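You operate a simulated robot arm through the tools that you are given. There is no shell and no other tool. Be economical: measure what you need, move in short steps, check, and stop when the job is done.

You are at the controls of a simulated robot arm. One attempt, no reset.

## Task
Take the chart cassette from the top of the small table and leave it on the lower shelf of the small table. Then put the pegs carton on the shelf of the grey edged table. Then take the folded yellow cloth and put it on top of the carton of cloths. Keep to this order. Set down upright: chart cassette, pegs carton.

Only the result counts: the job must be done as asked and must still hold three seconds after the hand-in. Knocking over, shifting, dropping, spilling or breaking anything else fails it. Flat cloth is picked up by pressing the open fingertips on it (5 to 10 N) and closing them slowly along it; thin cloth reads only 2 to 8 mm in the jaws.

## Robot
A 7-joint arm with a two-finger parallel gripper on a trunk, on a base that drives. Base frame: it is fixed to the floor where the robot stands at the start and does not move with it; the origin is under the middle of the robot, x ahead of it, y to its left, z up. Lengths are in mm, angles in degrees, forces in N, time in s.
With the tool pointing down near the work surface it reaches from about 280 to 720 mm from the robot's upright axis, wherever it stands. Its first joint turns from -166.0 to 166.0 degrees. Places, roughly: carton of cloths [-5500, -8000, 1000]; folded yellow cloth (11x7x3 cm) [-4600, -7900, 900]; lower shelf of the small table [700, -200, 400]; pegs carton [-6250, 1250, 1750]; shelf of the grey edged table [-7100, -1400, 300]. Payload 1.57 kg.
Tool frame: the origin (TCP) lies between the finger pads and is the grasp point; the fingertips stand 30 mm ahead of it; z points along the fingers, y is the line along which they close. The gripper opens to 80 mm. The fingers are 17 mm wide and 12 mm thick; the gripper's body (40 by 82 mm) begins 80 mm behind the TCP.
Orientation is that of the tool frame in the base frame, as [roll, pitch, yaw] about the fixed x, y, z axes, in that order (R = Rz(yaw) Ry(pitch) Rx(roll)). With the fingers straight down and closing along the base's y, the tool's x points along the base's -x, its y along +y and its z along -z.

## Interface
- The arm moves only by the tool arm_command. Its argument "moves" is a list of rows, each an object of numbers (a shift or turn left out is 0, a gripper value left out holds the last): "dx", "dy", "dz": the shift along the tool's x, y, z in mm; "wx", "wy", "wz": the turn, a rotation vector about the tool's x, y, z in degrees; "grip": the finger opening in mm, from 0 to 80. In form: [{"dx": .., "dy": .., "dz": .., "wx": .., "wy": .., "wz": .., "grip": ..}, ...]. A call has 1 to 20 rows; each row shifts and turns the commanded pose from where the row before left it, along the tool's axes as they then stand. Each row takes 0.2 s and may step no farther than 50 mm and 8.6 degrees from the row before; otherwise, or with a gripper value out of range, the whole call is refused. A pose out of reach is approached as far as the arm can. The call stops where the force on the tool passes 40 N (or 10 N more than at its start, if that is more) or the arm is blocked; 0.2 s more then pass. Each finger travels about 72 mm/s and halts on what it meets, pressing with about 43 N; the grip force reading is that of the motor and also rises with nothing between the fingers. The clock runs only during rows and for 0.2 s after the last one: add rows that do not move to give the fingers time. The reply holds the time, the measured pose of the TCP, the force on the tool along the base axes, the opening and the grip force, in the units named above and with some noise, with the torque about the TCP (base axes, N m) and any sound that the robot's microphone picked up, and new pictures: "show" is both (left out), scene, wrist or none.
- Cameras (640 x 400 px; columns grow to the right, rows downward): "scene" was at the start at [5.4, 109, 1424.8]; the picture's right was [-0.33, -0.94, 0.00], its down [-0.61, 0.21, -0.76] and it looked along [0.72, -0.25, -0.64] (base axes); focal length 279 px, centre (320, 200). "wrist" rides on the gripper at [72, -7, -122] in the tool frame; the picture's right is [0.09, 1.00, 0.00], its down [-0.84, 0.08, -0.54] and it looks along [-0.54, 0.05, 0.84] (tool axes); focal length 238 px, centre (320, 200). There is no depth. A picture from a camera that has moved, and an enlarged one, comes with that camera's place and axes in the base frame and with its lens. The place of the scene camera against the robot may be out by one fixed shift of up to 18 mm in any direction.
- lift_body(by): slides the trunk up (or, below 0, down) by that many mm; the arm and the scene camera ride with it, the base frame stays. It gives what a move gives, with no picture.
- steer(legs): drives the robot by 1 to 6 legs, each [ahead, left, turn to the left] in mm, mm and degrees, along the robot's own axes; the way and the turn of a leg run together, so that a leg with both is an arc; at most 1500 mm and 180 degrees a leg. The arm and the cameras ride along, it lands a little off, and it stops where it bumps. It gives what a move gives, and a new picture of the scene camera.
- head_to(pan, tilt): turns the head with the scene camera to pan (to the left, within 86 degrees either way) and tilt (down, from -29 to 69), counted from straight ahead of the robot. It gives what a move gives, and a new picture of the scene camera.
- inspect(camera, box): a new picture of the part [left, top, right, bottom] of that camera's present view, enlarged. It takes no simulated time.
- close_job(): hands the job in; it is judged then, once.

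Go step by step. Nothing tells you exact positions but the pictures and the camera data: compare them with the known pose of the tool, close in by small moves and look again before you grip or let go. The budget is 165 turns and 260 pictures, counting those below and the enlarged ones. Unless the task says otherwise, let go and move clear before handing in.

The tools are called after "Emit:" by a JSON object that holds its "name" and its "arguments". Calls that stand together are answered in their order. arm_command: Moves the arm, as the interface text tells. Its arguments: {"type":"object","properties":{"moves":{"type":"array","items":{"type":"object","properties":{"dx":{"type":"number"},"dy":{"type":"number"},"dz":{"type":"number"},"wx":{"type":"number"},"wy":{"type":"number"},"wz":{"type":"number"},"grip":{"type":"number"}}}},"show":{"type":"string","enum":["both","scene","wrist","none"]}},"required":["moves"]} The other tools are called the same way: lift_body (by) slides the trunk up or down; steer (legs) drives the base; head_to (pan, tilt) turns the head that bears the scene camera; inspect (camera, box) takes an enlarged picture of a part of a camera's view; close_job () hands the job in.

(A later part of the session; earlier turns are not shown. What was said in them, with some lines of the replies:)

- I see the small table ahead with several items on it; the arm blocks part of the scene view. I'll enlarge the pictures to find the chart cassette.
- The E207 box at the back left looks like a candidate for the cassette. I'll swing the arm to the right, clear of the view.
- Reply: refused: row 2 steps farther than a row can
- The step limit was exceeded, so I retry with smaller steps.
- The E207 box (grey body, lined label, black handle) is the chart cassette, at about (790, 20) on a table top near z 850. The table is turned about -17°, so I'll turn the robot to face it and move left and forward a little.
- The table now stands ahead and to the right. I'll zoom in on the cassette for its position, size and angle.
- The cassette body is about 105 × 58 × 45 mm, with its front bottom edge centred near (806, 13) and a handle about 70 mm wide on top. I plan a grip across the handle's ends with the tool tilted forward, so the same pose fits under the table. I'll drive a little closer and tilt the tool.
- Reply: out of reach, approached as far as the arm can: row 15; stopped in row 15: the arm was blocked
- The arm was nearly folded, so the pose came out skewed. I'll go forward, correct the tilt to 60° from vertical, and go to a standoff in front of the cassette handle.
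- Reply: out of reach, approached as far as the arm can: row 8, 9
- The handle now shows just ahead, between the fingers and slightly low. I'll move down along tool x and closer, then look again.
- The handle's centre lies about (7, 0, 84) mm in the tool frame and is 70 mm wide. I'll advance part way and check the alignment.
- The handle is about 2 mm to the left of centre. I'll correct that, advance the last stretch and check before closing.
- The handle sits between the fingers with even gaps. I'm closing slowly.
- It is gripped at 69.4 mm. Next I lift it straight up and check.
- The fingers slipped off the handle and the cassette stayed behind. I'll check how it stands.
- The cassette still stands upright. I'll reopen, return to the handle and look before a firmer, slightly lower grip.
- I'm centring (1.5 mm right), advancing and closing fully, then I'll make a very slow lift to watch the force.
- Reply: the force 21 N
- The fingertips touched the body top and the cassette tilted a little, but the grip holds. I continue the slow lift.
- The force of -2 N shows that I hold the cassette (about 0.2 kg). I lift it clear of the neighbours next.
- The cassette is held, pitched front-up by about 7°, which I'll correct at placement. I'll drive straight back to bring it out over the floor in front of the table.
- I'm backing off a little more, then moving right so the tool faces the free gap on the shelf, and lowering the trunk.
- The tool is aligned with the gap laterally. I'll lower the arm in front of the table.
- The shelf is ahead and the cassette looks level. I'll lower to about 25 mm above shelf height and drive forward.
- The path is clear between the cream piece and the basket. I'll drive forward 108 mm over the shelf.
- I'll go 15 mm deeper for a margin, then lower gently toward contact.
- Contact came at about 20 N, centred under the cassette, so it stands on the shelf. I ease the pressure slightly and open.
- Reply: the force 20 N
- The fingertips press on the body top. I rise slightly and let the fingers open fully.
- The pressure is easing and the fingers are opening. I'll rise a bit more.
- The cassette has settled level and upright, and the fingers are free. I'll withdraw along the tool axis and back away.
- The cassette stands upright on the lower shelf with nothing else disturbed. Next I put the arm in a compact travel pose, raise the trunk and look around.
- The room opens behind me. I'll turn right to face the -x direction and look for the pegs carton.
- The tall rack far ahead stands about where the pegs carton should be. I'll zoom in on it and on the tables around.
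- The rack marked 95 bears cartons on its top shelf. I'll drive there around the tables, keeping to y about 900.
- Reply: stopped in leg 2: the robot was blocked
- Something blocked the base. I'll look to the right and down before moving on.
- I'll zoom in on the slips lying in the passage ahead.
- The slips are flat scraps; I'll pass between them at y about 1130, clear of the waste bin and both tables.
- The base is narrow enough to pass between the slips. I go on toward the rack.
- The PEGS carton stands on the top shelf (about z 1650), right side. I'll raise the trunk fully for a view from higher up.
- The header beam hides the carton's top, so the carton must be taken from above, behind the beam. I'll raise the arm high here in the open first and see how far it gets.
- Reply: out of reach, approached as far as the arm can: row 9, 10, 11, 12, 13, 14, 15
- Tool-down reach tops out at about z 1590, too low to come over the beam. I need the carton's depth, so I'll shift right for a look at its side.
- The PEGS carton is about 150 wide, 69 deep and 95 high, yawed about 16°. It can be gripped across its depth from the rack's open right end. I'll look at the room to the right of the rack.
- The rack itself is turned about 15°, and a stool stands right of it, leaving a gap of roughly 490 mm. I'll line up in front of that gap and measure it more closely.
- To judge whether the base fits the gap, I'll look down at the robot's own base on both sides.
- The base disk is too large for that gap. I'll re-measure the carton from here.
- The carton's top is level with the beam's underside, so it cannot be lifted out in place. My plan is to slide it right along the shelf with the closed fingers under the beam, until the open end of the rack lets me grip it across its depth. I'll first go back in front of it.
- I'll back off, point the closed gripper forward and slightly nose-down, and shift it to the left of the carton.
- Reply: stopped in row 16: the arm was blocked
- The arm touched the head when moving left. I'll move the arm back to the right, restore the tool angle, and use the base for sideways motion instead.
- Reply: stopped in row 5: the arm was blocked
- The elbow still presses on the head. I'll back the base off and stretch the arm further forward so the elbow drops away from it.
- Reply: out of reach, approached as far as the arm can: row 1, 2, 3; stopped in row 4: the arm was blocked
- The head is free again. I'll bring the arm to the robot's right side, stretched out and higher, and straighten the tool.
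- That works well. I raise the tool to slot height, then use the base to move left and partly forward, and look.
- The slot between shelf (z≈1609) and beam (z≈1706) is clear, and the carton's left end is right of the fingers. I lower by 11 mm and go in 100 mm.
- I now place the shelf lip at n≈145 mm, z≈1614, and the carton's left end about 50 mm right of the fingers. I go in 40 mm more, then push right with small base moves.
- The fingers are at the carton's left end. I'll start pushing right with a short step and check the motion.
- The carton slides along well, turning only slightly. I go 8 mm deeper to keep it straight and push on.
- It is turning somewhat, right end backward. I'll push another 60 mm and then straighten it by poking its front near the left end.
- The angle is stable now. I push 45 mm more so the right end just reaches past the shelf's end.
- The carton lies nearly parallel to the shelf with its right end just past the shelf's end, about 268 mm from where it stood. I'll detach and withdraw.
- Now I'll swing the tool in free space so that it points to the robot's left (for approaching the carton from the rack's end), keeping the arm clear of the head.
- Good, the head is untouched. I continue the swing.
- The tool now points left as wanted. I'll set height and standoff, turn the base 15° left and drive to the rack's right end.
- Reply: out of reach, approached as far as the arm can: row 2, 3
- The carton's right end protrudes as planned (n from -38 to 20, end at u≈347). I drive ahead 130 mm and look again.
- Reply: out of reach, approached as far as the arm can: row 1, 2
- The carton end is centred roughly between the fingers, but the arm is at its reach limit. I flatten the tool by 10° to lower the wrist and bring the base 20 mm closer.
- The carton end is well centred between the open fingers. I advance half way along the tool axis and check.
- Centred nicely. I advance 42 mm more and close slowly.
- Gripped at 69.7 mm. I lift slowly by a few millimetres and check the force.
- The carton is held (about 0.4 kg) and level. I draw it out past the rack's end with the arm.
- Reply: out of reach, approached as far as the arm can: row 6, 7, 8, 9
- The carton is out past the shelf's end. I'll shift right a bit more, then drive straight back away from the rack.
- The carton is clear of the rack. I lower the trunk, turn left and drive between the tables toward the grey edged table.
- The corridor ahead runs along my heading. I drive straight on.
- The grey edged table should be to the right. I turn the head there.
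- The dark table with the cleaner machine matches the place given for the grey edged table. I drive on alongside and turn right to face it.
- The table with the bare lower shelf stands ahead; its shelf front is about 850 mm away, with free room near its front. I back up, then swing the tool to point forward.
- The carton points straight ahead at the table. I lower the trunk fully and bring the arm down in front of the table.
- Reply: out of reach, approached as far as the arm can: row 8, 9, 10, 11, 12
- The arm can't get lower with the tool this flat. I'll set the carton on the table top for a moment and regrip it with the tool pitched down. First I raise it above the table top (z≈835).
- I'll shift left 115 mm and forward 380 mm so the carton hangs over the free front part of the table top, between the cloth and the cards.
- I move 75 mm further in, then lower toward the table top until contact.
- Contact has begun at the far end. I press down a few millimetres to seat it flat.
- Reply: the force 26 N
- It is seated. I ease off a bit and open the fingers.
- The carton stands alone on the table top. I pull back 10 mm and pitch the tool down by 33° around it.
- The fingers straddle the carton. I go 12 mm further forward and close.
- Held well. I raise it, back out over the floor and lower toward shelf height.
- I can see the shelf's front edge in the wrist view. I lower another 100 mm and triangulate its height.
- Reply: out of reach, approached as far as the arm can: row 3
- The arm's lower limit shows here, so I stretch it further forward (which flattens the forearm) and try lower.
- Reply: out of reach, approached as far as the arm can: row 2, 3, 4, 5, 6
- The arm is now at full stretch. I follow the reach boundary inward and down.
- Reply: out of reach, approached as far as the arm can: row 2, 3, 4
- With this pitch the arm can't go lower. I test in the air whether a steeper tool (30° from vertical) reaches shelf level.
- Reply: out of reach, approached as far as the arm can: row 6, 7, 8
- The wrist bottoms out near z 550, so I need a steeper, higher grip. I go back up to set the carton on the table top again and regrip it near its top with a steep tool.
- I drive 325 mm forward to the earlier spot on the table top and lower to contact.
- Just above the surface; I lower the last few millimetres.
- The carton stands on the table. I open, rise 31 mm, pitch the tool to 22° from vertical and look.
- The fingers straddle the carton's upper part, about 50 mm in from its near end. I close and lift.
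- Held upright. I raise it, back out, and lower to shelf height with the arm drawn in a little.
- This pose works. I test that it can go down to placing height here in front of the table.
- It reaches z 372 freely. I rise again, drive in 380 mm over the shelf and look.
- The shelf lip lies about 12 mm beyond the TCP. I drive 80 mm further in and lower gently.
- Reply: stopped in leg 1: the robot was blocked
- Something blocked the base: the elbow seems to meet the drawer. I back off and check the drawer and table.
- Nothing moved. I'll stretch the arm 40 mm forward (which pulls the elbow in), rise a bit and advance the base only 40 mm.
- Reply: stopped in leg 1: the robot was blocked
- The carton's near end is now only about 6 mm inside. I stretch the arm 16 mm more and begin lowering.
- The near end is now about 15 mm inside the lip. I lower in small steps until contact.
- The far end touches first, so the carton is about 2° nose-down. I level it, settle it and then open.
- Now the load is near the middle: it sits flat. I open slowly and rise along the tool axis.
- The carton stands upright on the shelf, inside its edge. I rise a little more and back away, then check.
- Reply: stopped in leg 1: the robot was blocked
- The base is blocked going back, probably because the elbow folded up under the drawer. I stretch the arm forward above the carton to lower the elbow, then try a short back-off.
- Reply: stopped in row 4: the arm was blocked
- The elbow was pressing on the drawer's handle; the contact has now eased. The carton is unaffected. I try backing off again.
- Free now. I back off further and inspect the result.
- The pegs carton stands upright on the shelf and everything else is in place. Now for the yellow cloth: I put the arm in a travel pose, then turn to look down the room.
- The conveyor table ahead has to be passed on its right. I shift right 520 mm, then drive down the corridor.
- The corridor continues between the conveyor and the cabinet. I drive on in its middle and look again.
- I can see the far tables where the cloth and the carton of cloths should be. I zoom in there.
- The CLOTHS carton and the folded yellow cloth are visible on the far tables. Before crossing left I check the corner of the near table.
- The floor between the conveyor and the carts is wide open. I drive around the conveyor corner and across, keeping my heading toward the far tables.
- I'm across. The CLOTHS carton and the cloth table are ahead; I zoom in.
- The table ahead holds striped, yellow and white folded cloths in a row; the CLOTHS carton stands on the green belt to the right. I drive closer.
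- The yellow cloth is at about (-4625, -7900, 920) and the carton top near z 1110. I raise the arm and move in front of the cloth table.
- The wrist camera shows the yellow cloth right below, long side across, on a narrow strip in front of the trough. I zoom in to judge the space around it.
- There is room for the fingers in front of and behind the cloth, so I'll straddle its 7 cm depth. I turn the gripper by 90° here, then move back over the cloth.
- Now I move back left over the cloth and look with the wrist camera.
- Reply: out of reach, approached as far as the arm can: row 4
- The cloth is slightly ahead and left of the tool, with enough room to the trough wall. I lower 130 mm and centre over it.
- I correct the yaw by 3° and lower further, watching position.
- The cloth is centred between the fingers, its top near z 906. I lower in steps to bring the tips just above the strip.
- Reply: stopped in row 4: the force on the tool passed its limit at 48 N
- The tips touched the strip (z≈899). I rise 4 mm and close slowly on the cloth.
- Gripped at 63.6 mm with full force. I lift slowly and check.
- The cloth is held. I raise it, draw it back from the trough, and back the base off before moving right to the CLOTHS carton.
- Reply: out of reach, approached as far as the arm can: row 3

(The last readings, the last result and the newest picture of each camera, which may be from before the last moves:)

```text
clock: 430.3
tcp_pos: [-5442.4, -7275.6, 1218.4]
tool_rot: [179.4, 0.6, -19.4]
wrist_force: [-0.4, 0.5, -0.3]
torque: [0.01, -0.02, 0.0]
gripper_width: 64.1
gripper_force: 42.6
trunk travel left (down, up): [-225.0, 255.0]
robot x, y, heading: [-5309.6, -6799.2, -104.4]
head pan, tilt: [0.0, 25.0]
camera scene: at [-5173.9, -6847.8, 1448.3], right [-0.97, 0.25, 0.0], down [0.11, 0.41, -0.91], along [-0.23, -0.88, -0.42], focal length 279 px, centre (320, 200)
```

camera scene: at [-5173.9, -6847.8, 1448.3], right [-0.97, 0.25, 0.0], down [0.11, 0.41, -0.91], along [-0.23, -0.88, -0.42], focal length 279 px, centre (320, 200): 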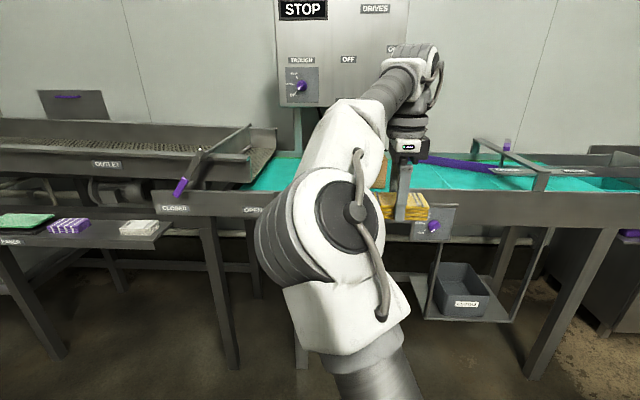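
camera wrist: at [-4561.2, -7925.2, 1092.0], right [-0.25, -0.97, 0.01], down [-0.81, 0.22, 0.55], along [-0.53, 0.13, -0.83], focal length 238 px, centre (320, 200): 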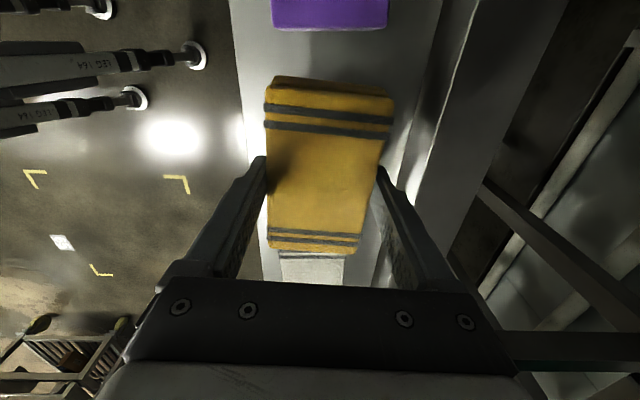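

The carton hides behind the arm. I look with the wrist camera and from another head angle.

Emit:
{"name": "arm_command", "arguments": {"moves": [{}], "show": "wrist"}}

Emit:
{"name": "steer", "arguments": {"legs": [[0, -200, 0]]}}

Emit:
{"name": "head_to", "arguments": {"pan": 12, "tilt": 25}}

```text
clock: 430.7
tcp_pos: [-5442.2, -7275.5, 1217.5]
tool_rot: [179.3, 0.4, -19.4]
wrist_force: [-0.5, 0.3, -0.7]
torque: [0.01, 0.03, 0.0]
gripper_width: 63.6
gripper_force: 42.9
trunk travel left (down, up): [-225.0, 255.0]
robot x, y, heading: [-5307.8, -6796.0, -104.7]
head pan, tilt: [0.0, 25.0]
camera wrist: at [-5371.1, -7292.6, 1339.2], right [-0.24, -0.97, 0.01], down [-0.81, 0.21, 0.55], along [-0.54, 0.13, -0.83], focal length 238 px, centre (320, 200)
```

wrist: 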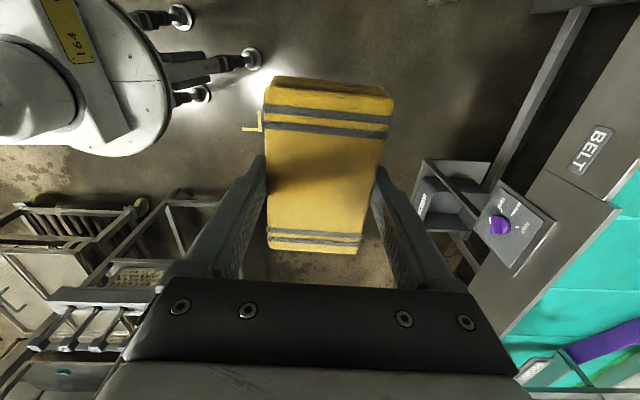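

```text
clock: 432.8
tcp_pos: [-5638.1, -7225.0, 1218.8]
tool_rot: [179.4, 0.5, -19.4]
wrist_force: [-0.5, 0.3, -0.8]
torque: [0.03, 0.0, 0.01]
gripper_width: 63.6
gripper_force: 43.1
trunk travel left (down, up): [-225.0, 255.0]
robot x, y, heading: [-5506.9, -6747.6, -104.7]
head pan, tilt: [0.0, 25.0]
camera scene: at [-5368.7, -6797.3, 1448.3], right [-0.97, 0.25, 0.0], down [0.11, 0.41, -0.91], along [-0.23, -0.88, -0.42], focal length 279 px, centre (320, 200)
```

scene: 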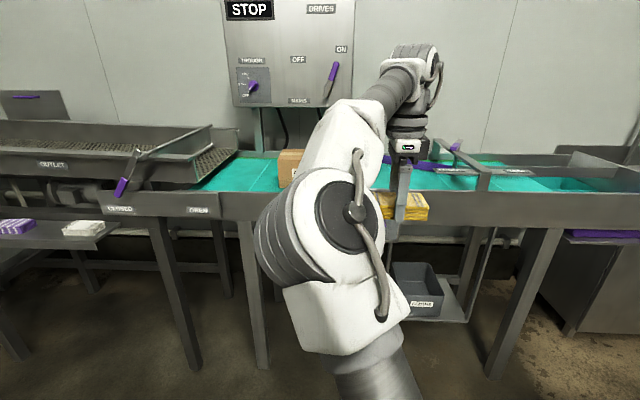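

```text
clock: 433.5
tcp_pos: [-5638.2, -7225.1, 1217.0]
tool_rot: [179.4, 0.6, -19.5]
wrist_force: [0.4, 0.6, -1.5]
torque: [0.03, -0.03, 0.05]
gripper_width: 64.0
gripper_force: 42.7
trunk travel left (down, up): [-225.0, 255.0]
robot x, y, heading: [-5505.5, -6748.2, -104.5]
head pan, tilt: [12.0, 25.0]
camera scene: at [-5349.8, -6800.2, 1448.3], right [-1.0, 0.05, 0.0], down [0.02, 0.42, -0.91], along [-0.04, -0.91, -0.42], focal length 279 px, centre (320, 200)
```

scene: 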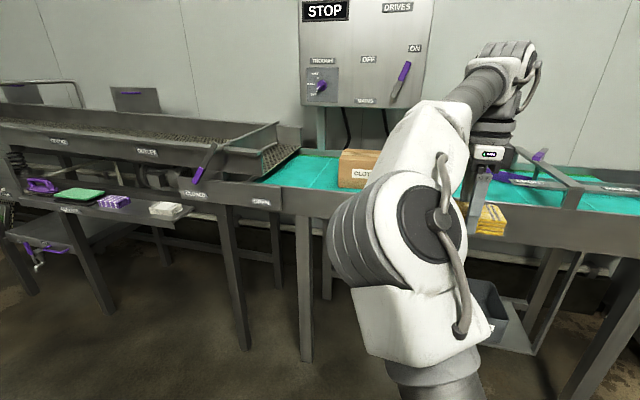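

The carton's front face is near y -7820 and its top near z 1125. I raise the trunk for reach and approach it, then look from above.

Emit:
{"name": "lift_body", "arguments": {"by": 150}}

Emit:
{"name": "steer", "arguments": {"legs": [[0, 185, 0], [430, 0, 0]]}}

Emit:
{"name": "arm_command", "arguments": {"moves": [{}], "show": "wrist"}}

```text
clock: 435.3
tcp_pos: [-5638.8, -7225.3, 1367.0]
tool_rot: [179.5, 0.5, -19.6]
wrist_force: [-0.8, -0.2, 0.5]
torque: [0.04, -0.02, -0.01]
gripper_width: 63.7
gripper_force: 42.9
trunk travel left (down, up): [-375.0, 105.0]
robot x, y, heading: [-5500.7, -6748.5, -104.6]
head pan, tilt: [12.0, 25.0]
```

```text
clock: 440.2
tcp_pos: [-5558.6, -7680.5, 1367.0]
tool_rot: [179.4, 0.6, -18.7]
wrist_force: [0.0, 0.5, -0.4]
torque: [0.01, -0.05, 0.0]
gripper_width: 63.8
gripper_force: 43.4
trunk travel left (down, up): [-375.0, 105.0]
robot x, y, heading: [-5431.0, -7200.0, -103.8]
head pan, tilt: [12.0, 25.0]
camera scene: at [-5275.5, -7252.6, 1598.3], right [-1.0, 0.03, 0.0], down [0.01, 0.42, -0.91], along [-0.03, -0.91, -0.42], focal length 279 px, centre (320, 200)
```

scene: 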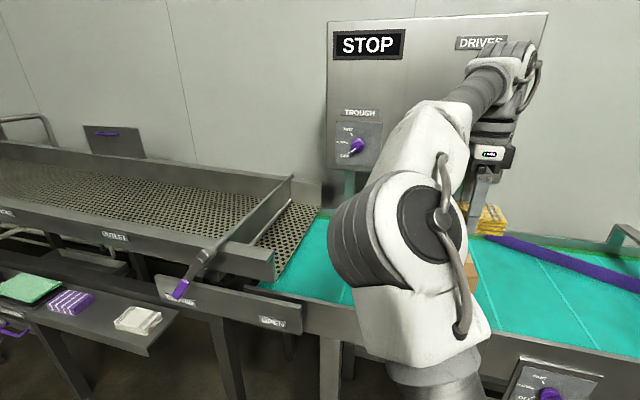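

```text
clock: 440.6
tcp_pos: [-5557.7, -7681.0, 1368.0]
tool_rot: [179.5, 0.4, -18.7]
wrist_force: [-0.4, 0.4, -0.4]
torque: [0.01, 0.0, -0.01]
gripper_width: 63.7
gripper_force: 43.2
trunk travel left (down, up): [-375.0, 105.0]
robot x, y, heading: [-5436.6, -7202.0, -104.2]
head pan, tilt: [12.0, 25.0]
camera wrist: at [-5486.4, -7696.9, 1489.2], right [-0.23, -0.97, 0.01], down [-0.81, 0.2, 0.55], along [-0.54, 0.12, -0.83], focal length 238 px, centre (320, 200)
```

wrist: 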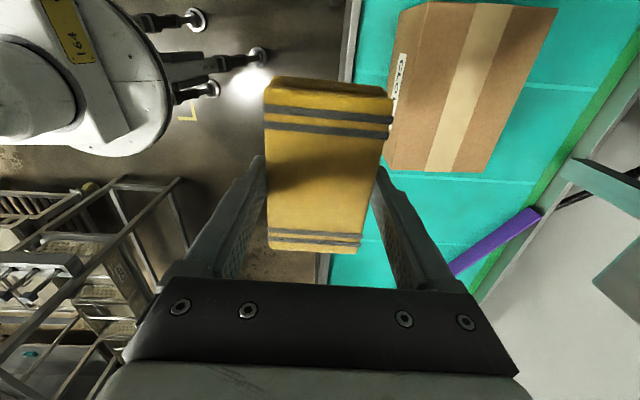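

The carton's top is clearly visible, ahead and left of the tool. I zoom for its corners.

Emit:
{"name": "inspect", "arguments": {"camera": "wrist", "box": [360, 0, 600, 200]}}

```text
2.00 times, centred on (480, 100) of wrist
camera zoom: at [-5486.4, -7696.9, 1489.2], right [-0.23, -0.97, 0.01], down [-0.81, 0.2, 0.55], along [-0.54, 0.12, -0.83], focal length 477 px, centre (0, 400)
```

zoom: 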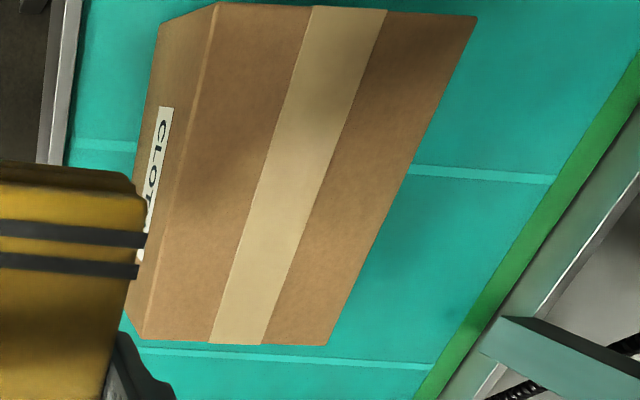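

The carton top measures about 226 × 163 mm, centred near (-5609, -7886). I drive forward 150 mm and move the cloth over its centre.

Emit:
{"name": "steer", "arguments": {"legs": [[150, 0, 0]]}}

Emit:
{"name": "arm_command", "arguments": {"moves": [{"dz": 45}, {"dz": 45}, {"dx": 8, "dy": 30}, {"dx": 8, "dy": 30}, {}], "show": "both"}}

```text
clock: 442.2
tcp_pos: [-5596.0, -7828.6, 1367.5]
tool_rot: [179.5, 0.5, -18.8]
wrist_force: [-0.5, -0.3, -0.5]
torque: [-0.01, -0.02, 0.0]
gripper_width: 63.9
gripper_force: 42.9
trunk travel left (down, up): [-375.0, 105.0]
robot x, y, heading: [-5470.4, -7349.8, -104.0]
head pan, tilt: [12.0, 25.0]
camera scene: at [-5312.2, -7400.6, 1598.3], right [-1.0, 0.03, 0.0], down [0.01, 0.42, -0.91], along [-0.03, -0.91, -0.42], focal length 279 px, centre (320, 200)
```

scene: 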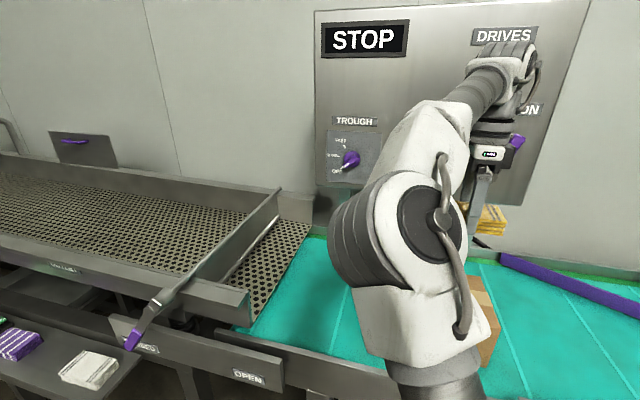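

```text
clock: 443.4
tcp_pos: [-5599.8, -7892.2, 1280.2]
tool_rot: [179.5, 0.5, -18.8]
wrist_force: [0.2, 0.2, -0.1]
torque: [0.0, -0.02, -0.01]
gripper_width: 63.7
gripper_force: 43.0
trunk travel left (down, up): [-375.0, 105.0]
robot x, y, heading: [-5471.8, -7348.2, -103.9]
head pan, tilt: [12.0, 25.0]
camera scene: at [-5312.2, -7400.6, 1598.3], right [-1.0, 0.03, 0.0], down [0.01, 0.42, -0.91], along [-0.03, -0.91, -0.42], focal length 279 px, centre (320, 200)
camera wrist: at [-5527.6, -7907.8, 1400.3], right [-0.23, -0.97, 0.01], down [-0.81, 0.2, 0.55], along [-0.54, 0.12, -0.84], focal length 238 px, centre (320, 200)
```

scene: 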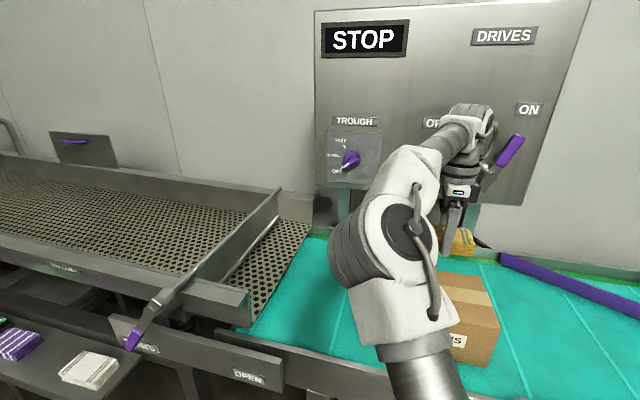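
wrist: 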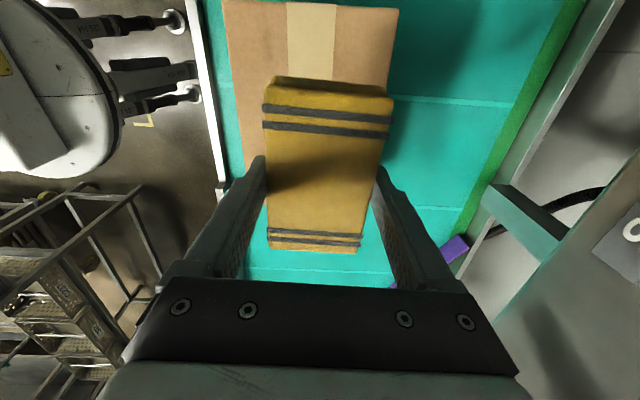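

The cloth is nearly over the carton's centre. I correct by about 10 mm each way and lower.

Emit:
{"name": "arm_command", "arguments": {"moves": [{"dx": -11, "dy": -10}, {"dz": 40}, {"dz": 40}, {"dz": 15}, {}], "show": "both"}}

```text
clock: 444.6
tcp_pos: [-5608.8, -7878.0, 1183.4]
tool_rot: [179.4, 0.5, -18.8]
wrist_force: [0.5, -0.5, 0.8]
torque: [0.05, -0.02, 0.0]
gripper_width: 63.8
gripper_force: 42.8
trunk travel left (down, up): [-375.0, 105.0]
robot x, y, heading: [-5470.3, -7348.3, -104.0]
head pan, tilt: [12.0, 25.0]
camera scene: at [-5312.2, -7400.4, 1598.3], right [-1.0, 0.03, 0.0], down [0.01, 0.42, -0.91], along [-0.03, -0.91, -0.42], focal length 279 px, centre (320, 200)
camera wrist: at [-5537.3, -7894.4, 1303.8], right [-0.23, -0.97, 0.01], down [-0.81, 0.2, 0.55], along [-0.54, 0.12, -0.83], focal length 238 px, centre (320, 200)
```

scene: 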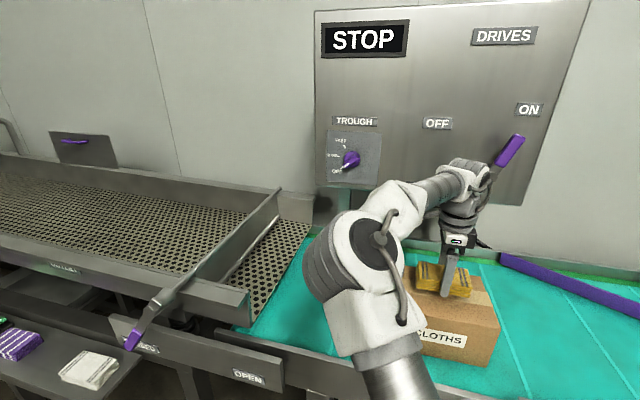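
wrist: 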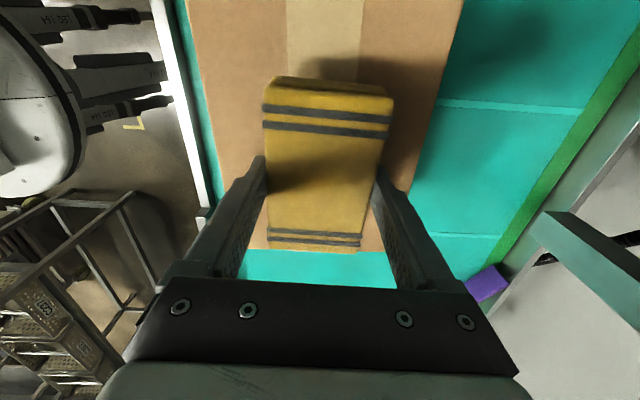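

Well centred over the carton's top. I lower gently until contact.

Emit:
{"name": "arm_command", "arguments": {"moves": [{"dz": 12}, {"dz": 8}, {"dz": 5}, {}], "show": "none"}}

```text
clock: 445.6
tcp_pos: [-5607.7, -7879.4, 1161.0]
tool_rot: [179.1, 0.5, -18.8]
wrist_force: [1.0, -3.1, 21.4]
torque: [0.61, -0.18, -0.05]
gripper_width: 63.6
gripper_force: 42.8
trunk travel left (down, up): [-375.0, 105.0]
robot x, y, heading: [-5469.8, -7350.7, -104.0]
head pan, tilt: [12.0, 25.0]
```

Contact. I ease up 1.5 mm and open the fingers slowly.

Emit:
{"name": "arm_command", "arguments": {"moves": [{"dz": -2.5}, {}, {"grip": 67}, {"grip": 71}, {"grip": 75}, {"grip": 80}, {}, {}], "show": "wrist"}}

```text
clock: 447.4
tcp_pos: [-5609.2, -7879.3, 1159.9]
tool_rot: [179.4, 0.6, -18.8]
wrist_force: [-1.4, -0.7, 1.0]
torque: [0.03, -0.01, 0.01]
gripper_width: 78.4
gripper_force: 0.0
trunk travel left (down, up): [-375.0, 105.0]
robot x, y, heading: [-5466.8, -7346.3, -103.6]
head pan, tilt: [12.0, 25.0]
camera wrist: at [-5537.2, -7895.4, 1281.5], right [-0.23, -0.97, 0.01], down [-0.81, 0.2, 0.55], along [-0.54, 0.12, -0.83], focal length 238 px, centre (320, 200)
```

wrist: 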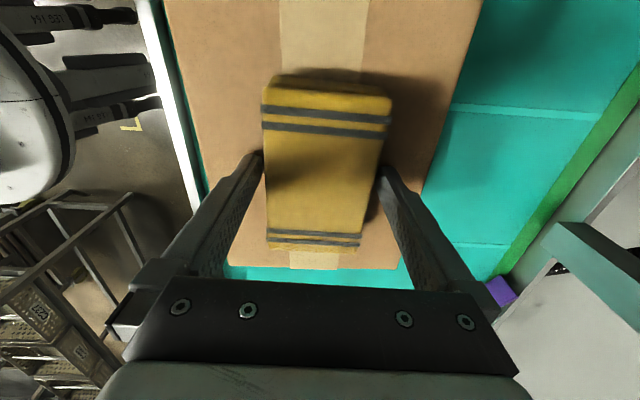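

The cloth lies free on the carton. I rise straight up and check.

Emit:
{"name": "arm_command", "arguments": {"moves": [{"dz": -3}, {"dz": -10}, {"dz": -25}, {"dz": -40}, {"dz": -40}, {}], "show": "both"}}

Emit:
{"name": "steer", "arguments": {"legs": [[-300, 0, 0]]}}

Emit:
{"name": "inspect", "arguments": {"camera": "scene", "box": [280, 150, 600, 350]}}

```text
clock: 448.8
tcp_pos: [-5607.0, -7878.2, 1278.3]
tool_rot: [179.5, 0.6, -18.9]
wrist_force: [-0.6, -0.3, -0.3]
torque: [-0.02, -0.02, 0.02]
gripper_width: 80.0
gripper_force: 0.0
trunk travel left (down, up): [-375.0, 105.0]
robot x, y, heading: [-5467.3, -7346.9, -104.1]
head pan, tilt: [12.0, 25.0]
camera scene: at [-5312.2, -7400.3, 1598.3], right [-1.0, 0.03, 0.0], down [0.01, 0.42, -0.91], along [-0.03, -0.91, -0.42], focal length 279 px, centre (320, 200)
camera wrist: at [-5535.0, -7895.2, 1400.2], right [-0.23, -0.97, 0.01], down [-0.81, 0.2, 0.55], along [-0.54, 0.12, -0.83], focal length 238 px, centre (320, 200)
```

scene: 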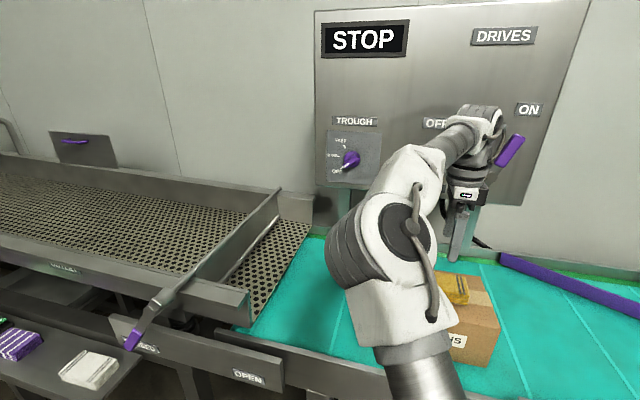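
wrist: 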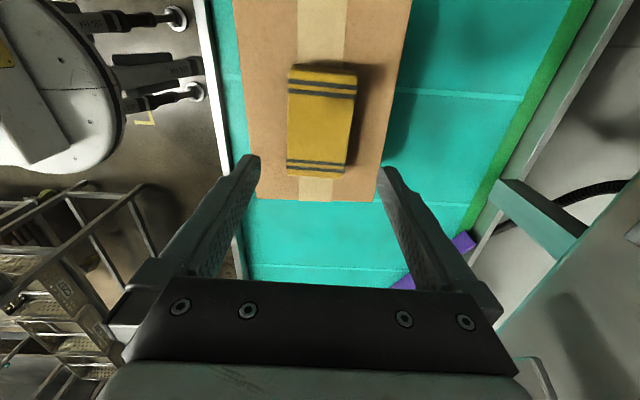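

```text
clock: 451.4
tcp_pos: [-5535.6, -7586.9, 1278.6]
tool_rot: [179.4, 0.5, -19.0]
wrist_force: [0.3, -0.2, 0.0]
torque: [0.0, 0.01, 0.03]
gripper_width: 80.1
gripper_force: 0.2
trunk travel left (down, up): [-375.0, 105.0]
robot x, y, heading: [-5393.5, -7055.2, -104.2]
head pan, tilt: [12.0, 25.0]
camera scene: at [-5238.9, -7108.0, 1598.3], right [-1.0, 0.04, 0.0], down [0.02, 0.42, -0.91], along [-0.03, -0.91, -0.42], focal length 279 px, centre (320, 200)
```

scene: 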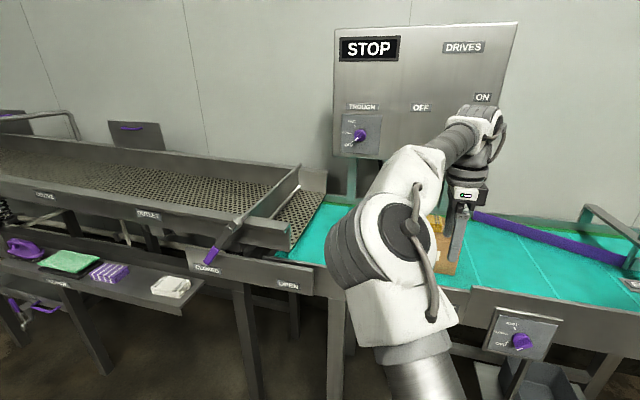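

```text
2.00 times, centred on (440, 250) of scene
camera zoom: at [-5238.9, -7108.0, 1598.3], right [-1.0, 0.04, 0.0], down [0.02, 0.42, -0.91], along [-0.03, -0.91, -0.42], focal length 557 px, centre (80, 100)
```

zoom: 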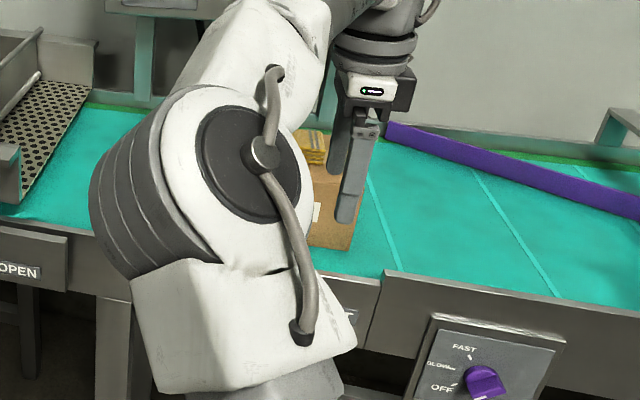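

The folded yellow cloth lies flat on the CLOTHS carton. The cassette and the pegs carton stand upright on their shelves, and the arm is clear, so I hand the job in.

Emit:
{"name": "close_job", "arguments": {}}

```text
The job is handed in.
```

I did all three parts in the order asked and handed the job in; the hand-in gave no verdict.

- **Chart cassette:** it stands upright on the lower shelf of the small table.
- **Pegs carton:** it stands upright on the shelf of the grey edged table. I took it off the rack by sliding it along the top shelf to the open end. I then set it down twice on the table top to change my grip.
- **Yellow cloth:** it lies flat on top of the carton of cloths.

There were two contacts along the way:

- **Waste bin:** the base stopped against something on the drive to the rack, most likely the waste bin. The bin did not look moved.
- **Drawer handle:** the elbow pressed on the drawer handle of the grey edged table while I was placing the pegs carton. The drawer was still closed and the table looked unmoved when I backed away.
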